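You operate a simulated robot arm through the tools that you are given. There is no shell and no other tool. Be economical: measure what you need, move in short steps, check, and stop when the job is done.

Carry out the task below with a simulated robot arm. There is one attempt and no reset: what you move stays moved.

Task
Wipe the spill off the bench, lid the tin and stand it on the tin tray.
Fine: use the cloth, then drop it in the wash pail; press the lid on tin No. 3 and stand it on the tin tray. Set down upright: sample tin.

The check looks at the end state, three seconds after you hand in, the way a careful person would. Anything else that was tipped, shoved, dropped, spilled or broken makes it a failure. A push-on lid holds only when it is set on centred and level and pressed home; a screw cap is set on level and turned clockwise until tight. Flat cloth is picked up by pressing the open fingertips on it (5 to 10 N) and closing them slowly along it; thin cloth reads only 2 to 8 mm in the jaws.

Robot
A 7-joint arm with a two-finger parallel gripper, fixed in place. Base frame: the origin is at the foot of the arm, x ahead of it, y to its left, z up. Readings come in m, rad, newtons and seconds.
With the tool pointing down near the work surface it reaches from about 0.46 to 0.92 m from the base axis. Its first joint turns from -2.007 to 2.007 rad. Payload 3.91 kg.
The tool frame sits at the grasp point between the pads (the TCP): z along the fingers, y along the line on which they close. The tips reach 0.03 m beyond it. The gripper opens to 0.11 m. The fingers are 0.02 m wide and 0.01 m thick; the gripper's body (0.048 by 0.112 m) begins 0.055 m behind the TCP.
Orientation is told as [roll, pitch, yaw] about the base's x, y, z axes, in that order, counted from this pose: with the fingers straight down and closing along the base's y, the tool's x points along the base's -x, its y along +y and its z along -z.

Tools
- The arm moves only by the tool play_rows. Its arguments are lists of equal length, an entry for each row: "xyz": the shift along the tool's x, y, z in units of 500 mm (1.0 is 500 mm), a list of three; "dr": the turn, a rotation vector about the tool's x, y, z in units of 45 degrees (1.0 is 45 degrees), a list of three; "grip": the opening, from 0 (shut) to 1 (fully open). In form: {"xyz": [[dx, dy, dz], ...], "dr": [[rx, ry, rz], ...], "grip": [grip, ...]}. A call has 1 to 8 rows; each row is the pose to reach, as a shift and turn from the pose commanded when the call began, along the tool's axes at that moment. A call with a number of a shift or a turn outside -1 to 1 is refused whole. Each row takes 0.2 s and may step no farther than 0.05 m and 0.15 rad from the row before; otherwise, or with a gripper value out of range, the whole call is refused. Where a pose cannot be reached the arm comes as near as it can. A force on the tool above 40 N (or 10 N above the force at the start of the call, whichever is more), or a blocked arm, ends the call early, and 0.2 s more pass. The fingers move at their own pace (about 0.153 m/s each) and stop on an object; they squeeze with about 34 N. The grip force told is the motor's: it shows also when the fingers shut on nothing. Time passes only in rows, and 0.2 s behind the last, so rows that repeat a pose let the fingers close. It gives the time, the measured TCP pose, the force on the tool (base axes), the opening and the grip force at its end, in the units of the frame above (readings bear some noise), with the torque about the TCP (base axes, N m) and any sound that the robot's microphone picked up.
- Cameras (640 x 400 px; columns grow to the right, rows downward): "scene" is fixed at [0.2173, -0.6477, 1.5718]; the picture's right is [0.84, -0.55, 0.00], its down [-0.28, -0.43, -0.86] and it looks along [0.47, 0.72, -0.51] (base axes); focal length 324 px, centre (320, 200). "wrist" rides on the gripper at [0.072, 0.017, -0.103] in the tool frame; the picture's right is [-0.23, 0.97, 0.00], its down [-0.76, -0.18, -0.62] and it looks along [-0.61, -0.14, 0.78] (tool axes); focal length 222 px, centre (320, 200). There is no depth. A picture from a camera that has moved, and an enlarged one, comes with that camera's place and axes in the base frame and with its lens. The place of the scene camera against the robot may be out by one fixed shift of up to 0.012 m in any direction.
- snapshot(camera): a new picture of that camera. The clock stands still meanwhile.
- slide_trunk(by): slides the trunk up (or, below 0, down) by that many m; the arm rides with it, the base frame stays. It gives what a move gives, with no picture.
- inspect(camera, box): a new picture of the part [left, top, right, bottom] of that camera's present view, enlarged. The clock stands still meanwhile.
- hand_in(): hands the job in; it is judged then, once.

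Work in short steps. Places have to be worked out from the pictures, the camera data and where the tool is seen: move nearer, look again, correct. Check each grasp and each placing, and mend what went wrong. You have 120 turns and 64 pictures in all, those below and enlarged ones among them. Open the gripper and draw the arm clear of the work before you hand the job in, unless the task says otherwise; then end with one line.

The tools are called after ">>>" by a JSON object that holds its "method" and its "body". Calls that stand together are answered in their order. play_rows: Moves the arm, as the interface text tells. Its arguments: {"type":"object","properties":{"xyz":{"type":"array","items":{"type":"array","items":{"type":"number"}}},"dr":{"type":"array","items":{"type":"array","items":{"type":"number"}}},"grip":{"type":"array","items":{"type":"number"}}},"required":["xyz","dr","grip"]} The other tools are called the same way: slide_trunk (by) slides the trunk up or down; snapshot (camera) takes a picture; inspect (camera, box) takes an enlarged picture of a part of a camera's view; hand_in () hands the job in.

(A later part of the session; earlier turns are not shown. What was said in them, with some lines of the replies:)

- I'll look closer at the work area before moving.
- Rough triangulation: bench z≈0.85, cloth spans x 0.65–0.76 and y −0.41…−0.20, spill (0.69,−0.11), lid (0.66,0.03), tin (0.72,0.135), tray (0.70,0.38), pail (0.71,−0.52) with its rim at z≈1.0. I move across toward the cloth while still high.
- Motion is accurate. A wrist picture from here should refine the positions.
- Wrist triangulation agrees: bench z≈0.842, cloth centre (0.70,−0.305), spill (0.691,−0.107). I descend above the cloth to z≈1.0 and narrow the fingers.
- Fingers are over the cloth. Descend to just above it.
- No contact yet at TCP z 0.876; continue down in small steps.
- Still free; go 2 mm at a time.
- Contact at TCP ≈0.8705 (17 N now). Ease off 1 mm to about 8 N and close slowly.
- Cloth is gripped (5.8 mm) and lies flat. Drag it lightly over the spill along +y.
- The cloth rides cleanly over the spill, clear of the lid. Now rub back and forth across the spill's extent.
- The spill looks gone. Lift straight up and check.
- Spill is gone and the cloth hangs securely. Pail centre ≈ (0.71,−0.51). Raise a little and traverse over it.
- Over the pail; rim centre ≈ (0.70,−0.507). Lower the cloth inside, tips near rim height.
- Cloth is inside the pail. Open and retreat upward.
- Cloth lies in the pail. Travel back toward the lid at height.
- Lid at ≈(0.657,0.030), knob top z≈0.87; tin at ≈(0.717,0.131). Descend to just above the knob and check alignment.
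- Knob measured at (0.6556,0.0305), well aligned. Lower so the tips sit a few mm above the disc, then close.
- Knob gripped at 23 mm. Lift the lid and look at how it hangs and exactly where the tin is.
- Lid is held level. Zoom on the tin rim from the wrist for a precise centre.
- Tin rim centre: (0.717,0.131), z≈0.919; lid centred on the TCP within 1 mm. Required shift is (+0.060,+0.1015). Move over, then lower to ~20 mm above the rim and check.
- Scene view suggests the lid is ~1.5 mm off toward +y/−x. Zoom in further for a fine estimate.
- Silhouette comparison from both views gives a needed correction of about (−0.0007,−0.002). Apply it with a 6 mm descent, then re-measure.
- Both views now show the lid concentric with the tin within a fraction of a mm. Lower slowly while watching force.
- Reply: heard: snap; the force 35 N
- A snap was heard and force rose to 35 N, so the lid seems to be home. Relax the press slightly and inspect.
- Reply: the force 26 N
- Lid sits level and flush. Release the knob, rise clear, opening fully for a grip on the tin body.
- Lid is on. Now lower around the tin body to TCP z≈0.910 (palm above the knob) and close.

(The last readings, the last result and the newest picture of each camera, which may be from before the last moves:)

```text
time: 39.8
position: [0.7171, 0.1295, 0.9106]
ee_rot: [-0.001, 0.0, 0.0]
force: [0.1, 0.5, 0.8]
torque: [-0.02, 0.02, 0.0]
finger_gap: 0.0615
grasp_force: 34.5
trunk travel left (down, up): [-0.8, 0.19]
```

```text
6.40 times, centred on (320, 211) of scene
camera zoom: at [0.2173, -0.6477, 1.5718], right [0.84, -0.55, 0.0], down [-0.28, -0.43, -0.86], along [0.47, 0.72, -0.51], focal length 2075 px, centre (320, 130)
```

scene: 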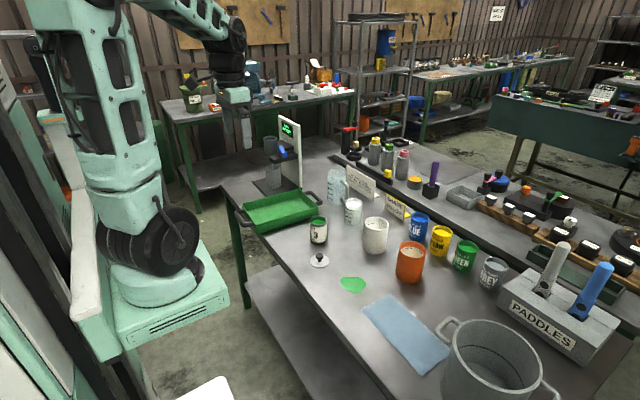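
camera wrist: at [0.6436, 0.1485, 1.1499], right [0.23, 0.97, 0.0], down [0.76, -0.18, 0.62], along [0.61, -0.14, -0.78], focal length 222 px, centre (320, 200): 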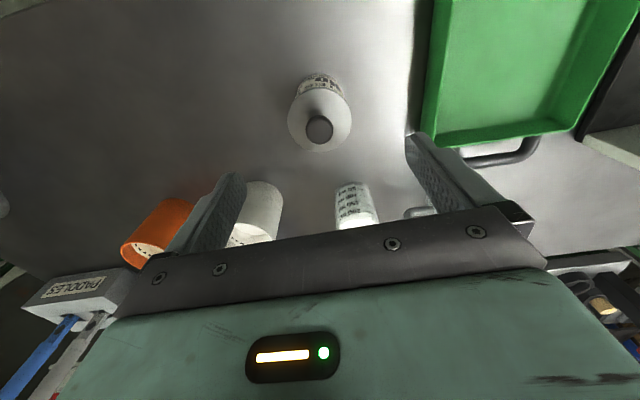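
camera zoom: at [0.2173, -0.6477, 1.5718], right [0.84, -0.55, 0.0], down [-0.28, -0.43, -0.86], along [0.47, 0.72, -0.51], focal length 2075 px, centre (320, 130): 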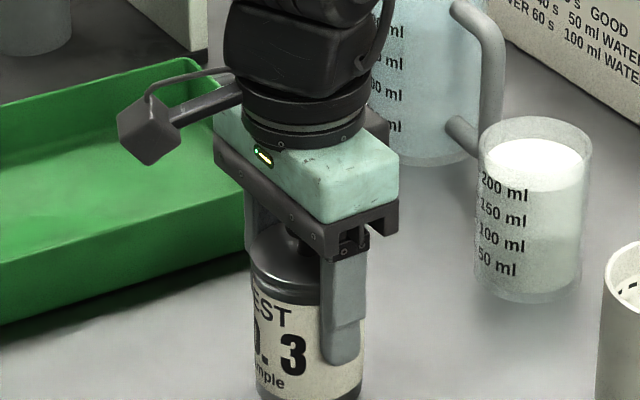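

Tin gripped at 61.5 mm. Lift it gently and check it is level.

>>> {"method": "play_rows", "body": {"xyz": [[0, 0, -0.01], [0, 0, -0.04], [0, 0, -0.09], [0, 0, -0.15], [0, 0, -0.21], [0, 0, -0.24], [0, 0, -0.24]], "dr": [[0, 0, 0], [0, 0, 0], [0, 0, 0], [0, 0, 0], [0, 0, 0], [0, 0, 0], [0, 0, 0]], "grip": [0.4, 0.4, 0.4, 0.4, 0.4, 0.4, 0.4]}}

>>> {"method": "snapshot", "body": {"camera": "scene"}}

>>> {"method": "snapshot", "body": {"camera": "wrist"}}

```text
time: 41.4
position: [0.7158, 0.1315, 1.03]
ee_rot: [0.001, 0.001, -0.001]
force: [-0.7, 0.0, -2.4]
torque: [-0.01, 0.02, 0.02]
finger_gap: 0.0612
grasp_force: 33.9
trunk travel left (down, up): [-0.8, 0.19]
```

```text
28 pictures are left
```

scene: 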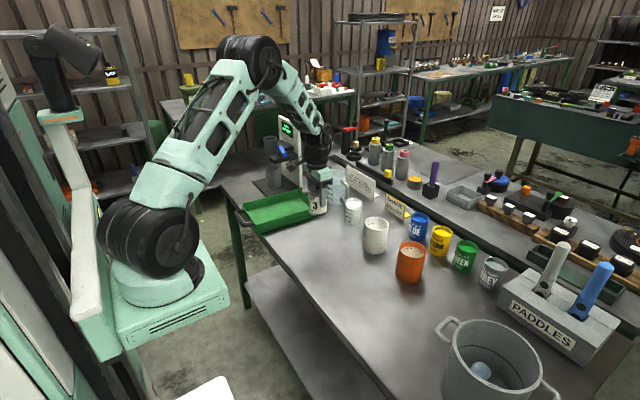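

```text
27 pictures are left
camera wrist: at [0.6426, 0.1473, 1.1325], right [0.23, 0.97, 0.0], down [0.76, -0.18, 0.62], along [0.61, -0.14, -0.78], focal length 222 px, centre (320, 200)
```

wrist: 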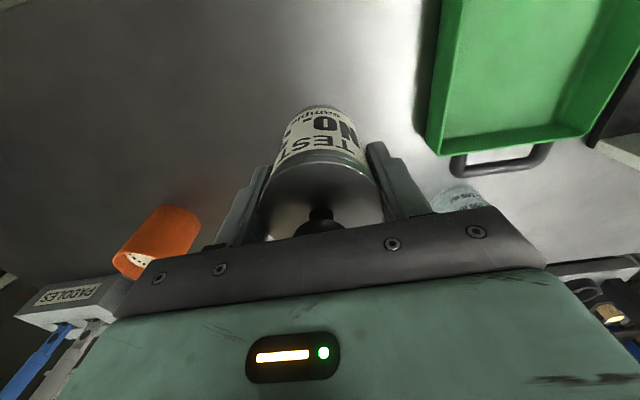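

Tin is held level and the cloth lies inside the pail. Carry the tin over the tray centre (≈0.69,0.373).

>>> {"method": "play_rows", "body": {"xyz": [[0.005, 0.04, 0], [0.012, 0.11, 0], [0.02, 0.19, 0], [0.028, 0.27, 0], [0.036, 0.35, 0], [0.045, 0.43, 0], [0.05, 0.484, 0], [0.05, 0.484, 0]], "dr": [[0, 0, 0], [0, 0, 0], [0, 0, 0], [0, 0, 0], [0, 0, 0], [0, 0, 0], [0, 0, 0], [0, 0, 0]], "grip": [0.4, 0.4, 0.4, 0.4, 0.4, 0.4, 0.4, 0.4]}}

>>> {"method": "inspect", "body": {"camera": "scene", "box": [220, 120, 380, 245]}}

>>> {"method": "snapshot", "body": {"camera": "wrist"}}

```text
time: 43.2
position: [0.6918, 0.3734, 1.0316]
ee_rot: [-0.002, 0.001, -0.003]
force: [-0.3, -0.1, -3.5]
torque: [-0.01, 0.03, 0.01]
finger_gap: 0.0613
grasp_force: 34.1
trunk travel left (down, up): [-0.8, 0.19]
```

```text
3.20 times, centred on (300, 182) of scene
camera zoom: at [0.2173, -0.6477, 1.5718], right [0.84, -0.55, 0.0], down [-0.28, -0.43, -0.86], along [0.47, 0.72, -0.51], focal length 1038 px, centre (384, 256)
```

zoom: 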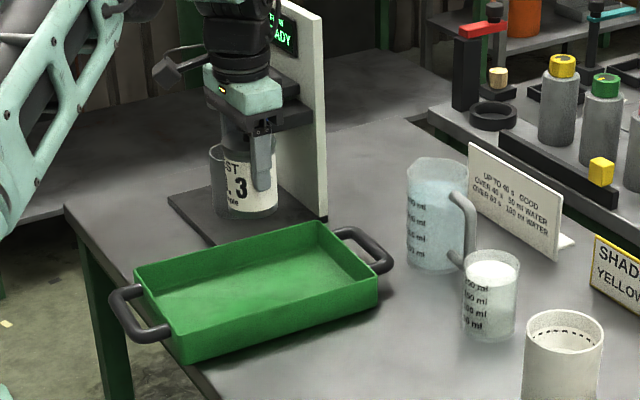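

```text
25 pictures are left
camera wrist: at [0.6189, 0.3903, 1.1341], right [0.23, 0.97, 0.0], down [0.76, -0.18, 0.62], along [0.61, -0.14, -0.78], focal length 222 px, centre (320, 200)
```

wrist: 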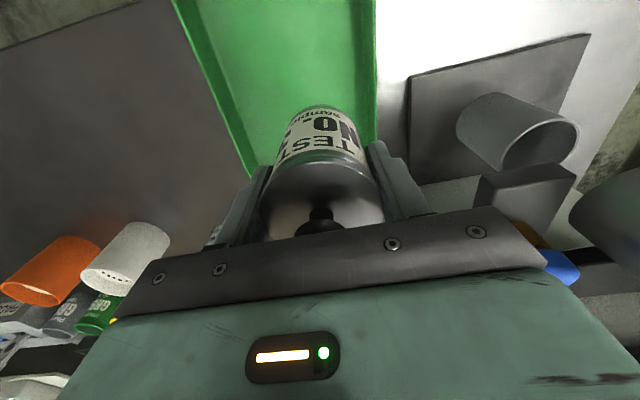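

Wrist view puts the tray at y≈0.262–0.433, so shift 22 mm toward −y, then lower to ~15 mm above the floor.

>>> {"method": "play_rows", "body": {"xyz": [[0, -0.044, 0], [0, -0.044, 0.06], [0, -0.044, 0.12], [0, -0.044, 0.17], [0, -0.044, 0.19], [0, -0.044, 0.19]], "dr": [[0, 0, 0], [0, 0, 0], [0, 0, 0], [0, 0, 0], [0, 0, 0], [0, 0, 0]], "grip": [0.4, 0.4, 0.4, 0.4, 0.4, 0.4]}}

>>> {"method": "inspect", "body": {"camera": "scene", "box": [220, 150, 340, 240]}}

>>> {"method": "snapshot", "body": {"camera": "wrist"}}

```text
time: 44.6
position: [0.6923, 0.3526, 0.9336]
ee_rot: [0.001, -0.001, 0.0]
force: [-0.4, 0.0, -2.1]
torque: [0.01, -0.01, 0.01]
finger_gap: 0.0612
grasp_force: 34.1
trunk travel left (down, up): [-0.8, 0.19]
```

```text
4.44 times, centred on (280, 195) of scene
camera zoom: at [0.2173, -0.6477, 1.5718], right [0.84, -0.55, 0.0], down [-0.28, -0.43, -0.86], along [0.47, 0.72, -0.51], focal length 1441 px, centre (498, 222)
```

zoom: 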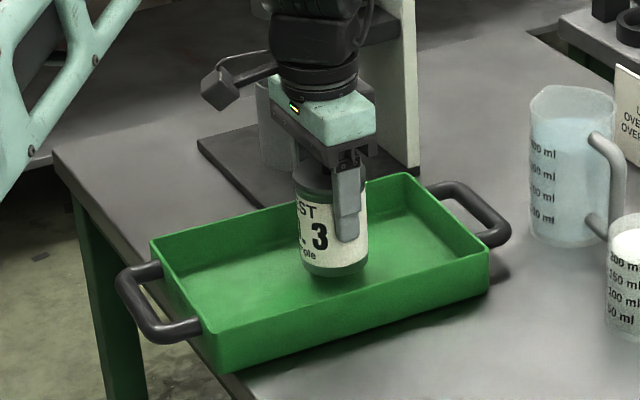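

```text
23 pictures are left
camera wrist: at [0.6194, 0.3677, 1.0374], right [0.23, 0.97, 0.0], down [0.76, -0.18, 0.62], along [0.61, -0.14, -0.78], focal length 222 px, centre (320, 200)
```

wrist: 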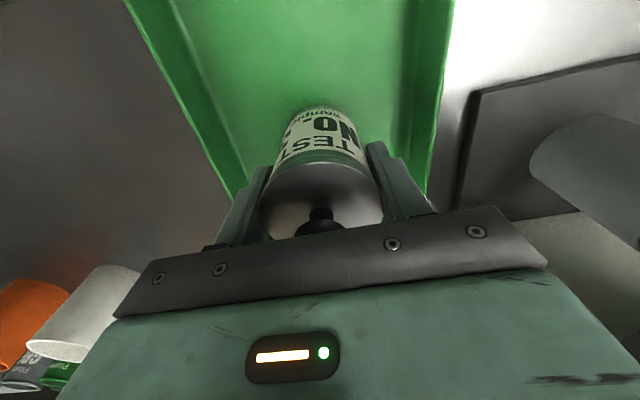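

Tin is above the middle of the tray floor. Lower in small steps until contact.

>>> {"method": "play_rows", "body": {"xyz": [[0, 0, 0.008], [0, 0, 0.016], [0, 0, 0.02], [0, 0, 0.024]], "dr": [[0, 0, 0], [0, 0, 0], [0, 0, 0], [0, 0, 0]], "grip": [0.4, 0.4, 0.4, 0.4]}}

>>> {"method": "play_rows", "body": {"xyz": [[0, 0, 0.002], [0, 0, 0.004]], "dr": [[0, 0, 0], [0, 0, 0]], "grip": [0.4, 0.4]}}

```text
time: 45.6
position: [0.6908, 0.3513, 0.9227]
ee_rot: [0.0, 0.002, 0.0]
force: [0.2, -0.7, -2.5]
torque: [-0.02, 0.01, 0.03]
finger_gap: 0.0611
grasp_force: 33.9
trunk travel left (down, up): [-0.8, 0.19]
```

```text
time: 46.2
position: [0.6913, 0.3511, 0.921]
ee_rot: [-0.001, -0.001, 0.0]
force: [0.5, -0.2, -2.4]
torque: [-0.01, -0.01, 0.03]
finger_gap: 0.0612
grasp_force: 34.3
trunk travel left (down, up): [-0.8, 0.19]
```

No contact yet; continue.

>>> {"method": "play_rows", "body": {"xyz": [[0, 0, 0.003], [0, 0, 0.005]], "dr": [[0, 0, 0], [0, 0, 0]], "grip": [0.4, 0.4]}}

>>> {"method": "play_rows", "body": {"xyz": [[0, 0, 0.001], [0, 0, 0.003]], "dr": [[0, 0, 0], [0, 0, 0]], "grip": [0.4, 0.4]}}

```text
time: 46.8
position: [0.6911, 0.3506, 0.9188]
ee_rot: [0.0, 0.001, 0.001]
force: [1.1, -0.4, -3.1]
torque: [-0.01, -0.02, 0.01]
finger_gap: 0.0611
grasp_force: 33.8
trunk travel left (down, up): [-0.8, 0.19]
```

```text
time: 47.4
position: [0.6916, 0.3511, 0.9171]
ee_rot: [0.0, -0.001, 0.0]
force: [0.3, -0.3, -3.0]
torque: [0.02, 0.01, -0.02]
finger_gap: 0.0613
grasp_force: 33.9
trunk travel left (down, up): [-0.8, 0.19]
```

>>> {"method": "play_rows", "body": {"xyz": [[0, 0, 0.002], [0, 0, 0.003]], "dr": [[0, 0, 0], [0, 0, 0]], "grip": [0.4, 0.4]}}

>>> {"method": "play_rows", "body": {"xyz": [[0, 0, 0.002], [0, 0, 0.003]], "dr": [[0, 0, 0], [0, 0, 0]], "grip": [0.4, 0.4]}}

```text
time: 48.0
position: [0.6912, 0.3518, 0.9169]
ee_rot: [0.0, 0.001, -0.001]
force: [-1.3, -0.5, 0.9]
torque: [-0.03, -0.01, -0.03]
finger_gap: 0.0613
grasp_force: 34.2
trunk travel left (down, up): [-0.8, 0.19]
heard: snap
```

```text
time: 48.6
position: [0.6927, 0.3519, 0.9145]
ee_rot: [0.001, -0.003, -0.002]
force: [-0.6, -2.4, 11.3]
torque: [-0.24, 0.0, -0.04]
finger_gap: 0.0612
grasp_force: 34.6
trunk travel left (down, up): [-0.8, 0.19]
```

Contact with the tray (11 N). Open the fingers and rise clear, then check the lid because of the extra snap sound.

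>>> {"method": "play_rows", "body": {"xyz": [[0, 0, -0.003], [0, 0, -0.003], [0, 0, -0.003], [0, 0, -0.003], [0, 0, -0.04], [0, 0, -0.12], [0, 0, -0.2], [0, 0, -0.27]], "dr": [[0, 0, 0], [0, 0, 0], [0, 0, 0], [0, 0, 0], [0, 0, 0], [0, 0, 0], [0, 0, 0], [0, 0, 0]], "grip": [0.5, 0.65, 0.8, 0.85, 0.85, 0.85, 0.85, 0.85]}}

>>> {"method": "inspect", "body": {"camera": "scene", "box": [256, 176, 320, 216]}}

>>> {"method": "inspect", "body": {"camera": "wrist", "box": [260, 60, 380, 135]}}

```text
time: 50.4
position: [0.692, 0.3519, 1.049]
ee_rot: [0.002, 0.001, -0.001]
force: [0.1, 0.2, -0.4]
torque: [0.01, 0.0, 0.0]
finger_gap: 0.0935
grasp_force: 0.1
trunk travel left (down, up): [-0.8, 0.19]
heard: snap
```

```text
10.00 times, centred on (288, 196) of scene
camera zoom: at [0.2173, -0.6477, 1.5718], right [0.84, -0.55, 0.0], down [-0.28, -0.43, -0.86], along [0.47, 0.72, -0.51], focal length 3242 px, centre (640, 240)
```

zoom: 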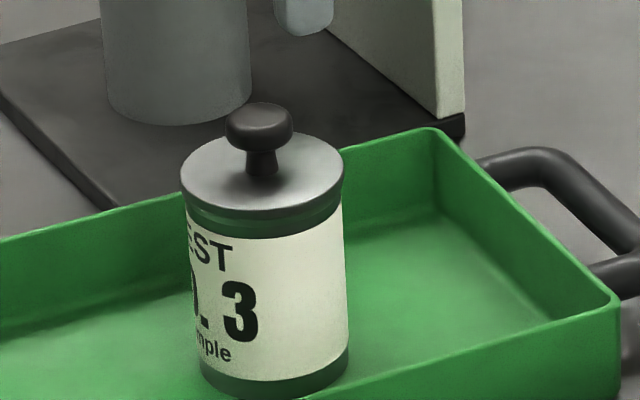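

```text
5.33 times, centred on (320, 98) of wrist
camera zoom: at [0.6184, 0.3677, 1.1524], right [0.23, 0.97, 0.0], down [0.76, -0.18, 0.62], along [0.61, -0.14, -0.78], focal length 1185 px, centre (320, 747)
```

zoom: 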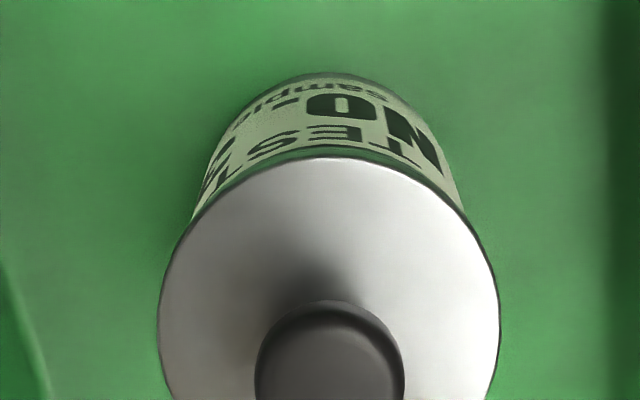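

Tin stands upright in the tray, lid level. As the snaps are ambiguous, I'll press the lid home once more with closed fingertips centred on the knob.

>>> {"method": "play_rows", "body": {"xyz": [[0, 0, 0], [0, 0, 0], [0, 0, 0], [0, 0, 0], [0, 0, 0.05], [0, 0, 0.1]], "dr": [[0, 0, 0], [0, 0, 0], [0, 0, 0], [0, 0, 0], [0, 0, 0], [0, 0, 0]], "grip": [0.4, 0, 0, 0, 0, 0]}}

>>> {"method": "inspect", "body": {"camera": "wrist", "box": [240, 60, 400, 240]}}

>>> {"method": "inspect", "body": {"camera": "scene", "box": [250, 160, 330, 220]}}

```text
time: 51.8
position: [0.6922, 0.3511, 0.9993]
ee_rot: [0.001, 0.001, -0.002]
force: [-0.3, -0.3, -0.2]
torque: [0.0, -0.03, 0.02]
finger_gap: 0.0
grasp_force: 34.4
trunk travel left (down, up): [-0.8, 0.19]
```

```text
2.22 times, centred on (320, 150) of wrist
camera zoom: at [0.6188, 0.3679, 1.1016], right [0.23, 0.97, 0.0], down [0.76, -0.18, 0.62], along [0.61, -0.14, -0.78], focal length 494 px, centre (320, 311)
```

zoom: 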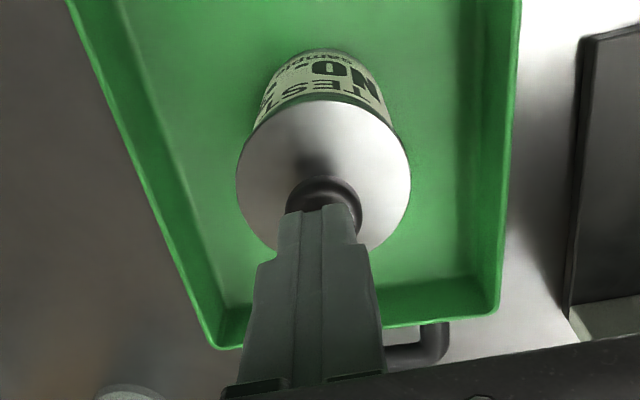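

```text
6.67 times, centred on (290, 190) of scene
camera zoom: at [0.2173, -0.6477, 1.5718], right [0.84, -0.55, 0.0], down [-0.28, -0.43, -0.86], along [0.47, 0.72, -0.51], focal length 2162 px, centre (520, 267)
```

zoom: 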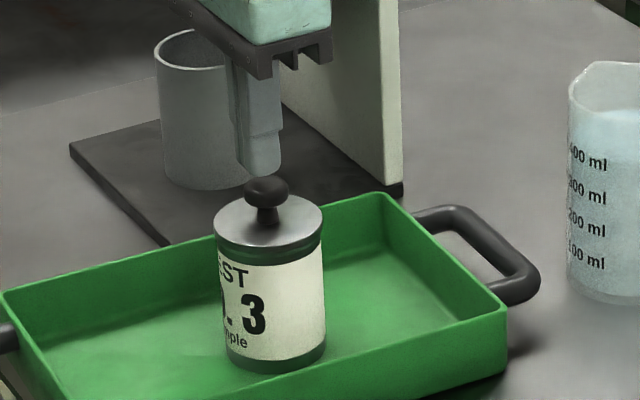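

Fingertips are within a few mm of the knob centre; shift +3 mm in x and press down gradually.

>>> {"method": "play_rows", "body": {"xyz": [[-0.006, 0, 0], [-0.006, 0, 0.01], [-0.006, 0, 0.016]], "dr": [[0, 0, 0], [0, 0, 0], [0, 0, 0]], "grip": [0, 0, 0]}}

>>> {"method": "play_rows", "body": {"xyz": [[0, 0, 0.004], [0, 0, 0.006]], "dr": [[0, 0, 0], [0, 0, 0]], "grip": [0, 0]}}

```text
time: 52.6
position: [0.6939, 0.351, 0.9905]
ee_rot: [0.001, 0.0, 0.0]
force: [0.6, -1.0, -0.4]
torque: [0.01, -0.02, -0.04]
finger_gap: 0.0
grasp_force: 33.8
trunk travel left (down, up): [-0.8, 0.19]
```

```text
time: 53.2
position: [0.6948, 0.3515, 0.9884]
ee_rot: [0.0, -0.002, -0.001]
force: [-1.5, -1.9, 6.7]
torque: [-0.05, 0.0, 0.02]
finger_gap: 0.0
grasp_force: 33.9
trunk travel left (down, up): [-0.8, 0.19]
```

Contact with the knob at z≈0.989. Press further to about 30–35 N.

>>> {"method": "play_rows", "body": {"xyz": [[0, 0, 0.002], [0, 0, 0.004]], "dr": [[0, 0, 0], [0, 0, 0]], "grip": [0, 0]}}

>>> {"method": "play_rows", "body": {"xyz": [[0, 0, 0.001], [0, 0, 0.001]], "dr": [[0, 0, 0], [0, 0, 0]], "grip": [0, 0]}}

```text
time: 53.8
position: [0.6959, 0.3513, 0.9897]
ee_rot: [0.002, -0.002, 0.0]
force: [-1.0, -1.4, 22.2]
torque: [-0.05, 0.07, 0.02]
finger_gap: 0.0
grasp_force: 33.9
trunk travel left (down, up): [-0.8, 0.19]
```

```text
time: 54.4
position: [0.6936, 0.3528, 0.9889]
ee_rot: [0.005, -0.004, -0.001]
force: [-0.5, -1.9, 33.0]
torque: [-0.09, 0.03, 0.03]
finger_gap: 0.0
grasp_force: 33.9
trunk travel left (down, up): [-0.8, 0.19]
```

The lid doesn't move under 33 N, so it is home. Retreat upward and away, opening the gripper.

>>> {"method": "play_rows", "body": {"xyz": [[0, 0, -0.02], [0, 0, -0.08], [0, 0, -0.17], [0, 0, -0.26], [0, 0, -0.35], [0.04, -0.06, -0.41], [0.08, -0.12, -0.47], [0.12, -0.18, -0.5]], "dr": [[0, 0, 0], [0, 0, 0], [0, 0, 0], [0, 0, 0], [0, 0, 0], [0, 0, 0], [0, 0, 0], [0, 0, 0]], "grip": [0, 0, 0.3, 0.6, 1, 1, 1, 1]}}

>>> {"method": "snapshot", "body": {"camera": "scene"}}

>>> {"method": "inspect", "body": {"camera": "scene", "box": [256, 176, 320, 216]}}

>>> {"method": "snapshot", "body": {"camera": "wrist"}}

```text
time: 56.2
position: [0.6334, 0.2596, 1.2347]
ee_rot: [0.0, 0.0, 0.001]
force: [0.0, 0.3, -1.2]
torque: [-0.02, 0.01, -0.01]
finger_gap: 0.1099
grasp_force: 0.1
trunk travel left (down, up): [-0.8, 0.19]
```

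```text
18 pictures are left
```

scene: 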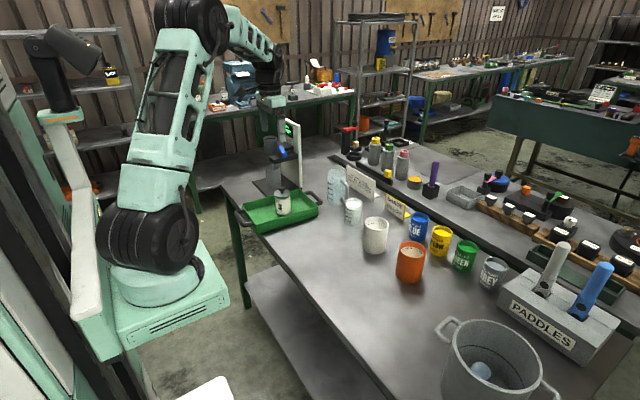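

```text
10.00 times, centred on (288, 196) of scene
camera zoom: at [0.2173, -0.6477, 1.5718], right [0.84, -0.55, 0.0], down [-0.28, -0.43, -0.86], along [0.47, 0.72, -0.51], focal length 3242 px, centre (640, 240)
```

zoom: 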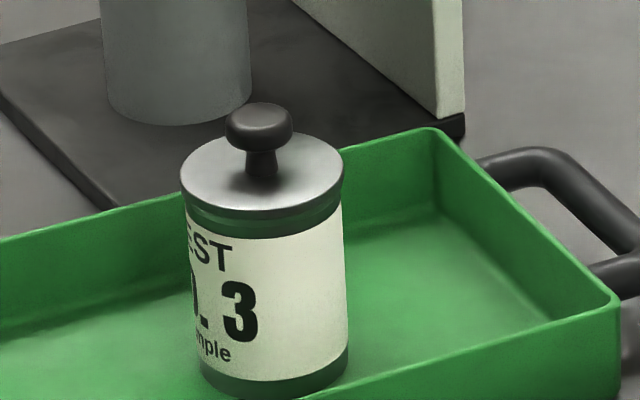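

```text
16 pictures are left
camera wrist: at [0.5611, 0.2763, 1.3367], right [0.23, 0.97, 0.0], down [0.76, -0.18, 0.62], along [0.61, -0.14, -0.78], focal length 222 px, centre (320, 200)
```

wrist: 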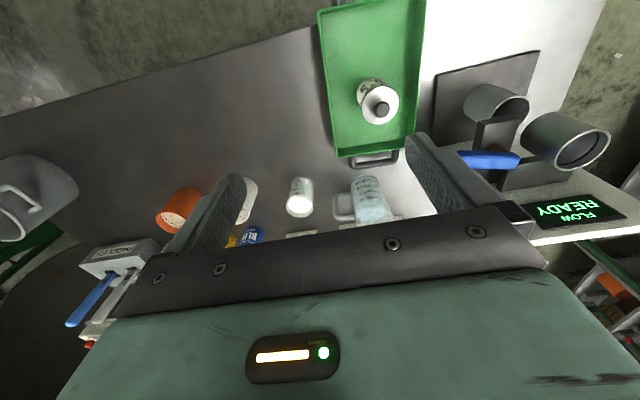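

Everything stands as wanted. One last zoom on the wiped area and pail.

>>> {"method": "inspect", "body": {"camera": "scene", "box": [300, 240, 560, 400]}}

```text
2.46 times, centred on (430, 320) of scene
camera zoom: at [0.2173, -0.6477, 1.5718], right [0.84, -0.55, 0.0], down [-0.28, -0.43, -0.86], along [0.47, 0.72, -0.51], focal length 798 px, centre (49, -95)
```

zoom: 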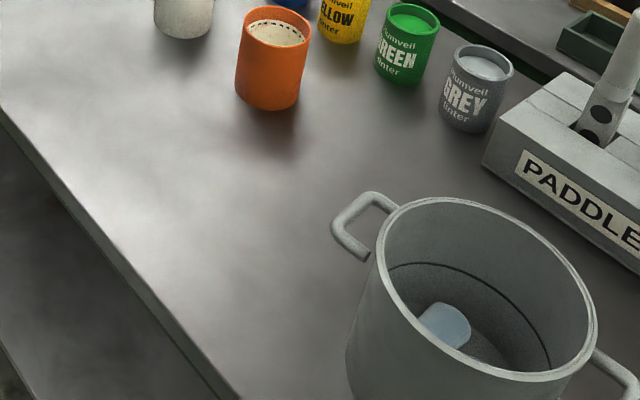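

The bench is clean, the cloth is in the pail, and the tin stands lidded and upright on the tray. Handing in.

>>> {"method": "hand_in", "body": {}}

```text
The job is handed in.
```

The spill is wiped up and the cloth is in the wash pail; tin No. 3 has its lid pressed home (it did not move under 33 N) and stands upright on the green tray, which I took to be the tin tray.
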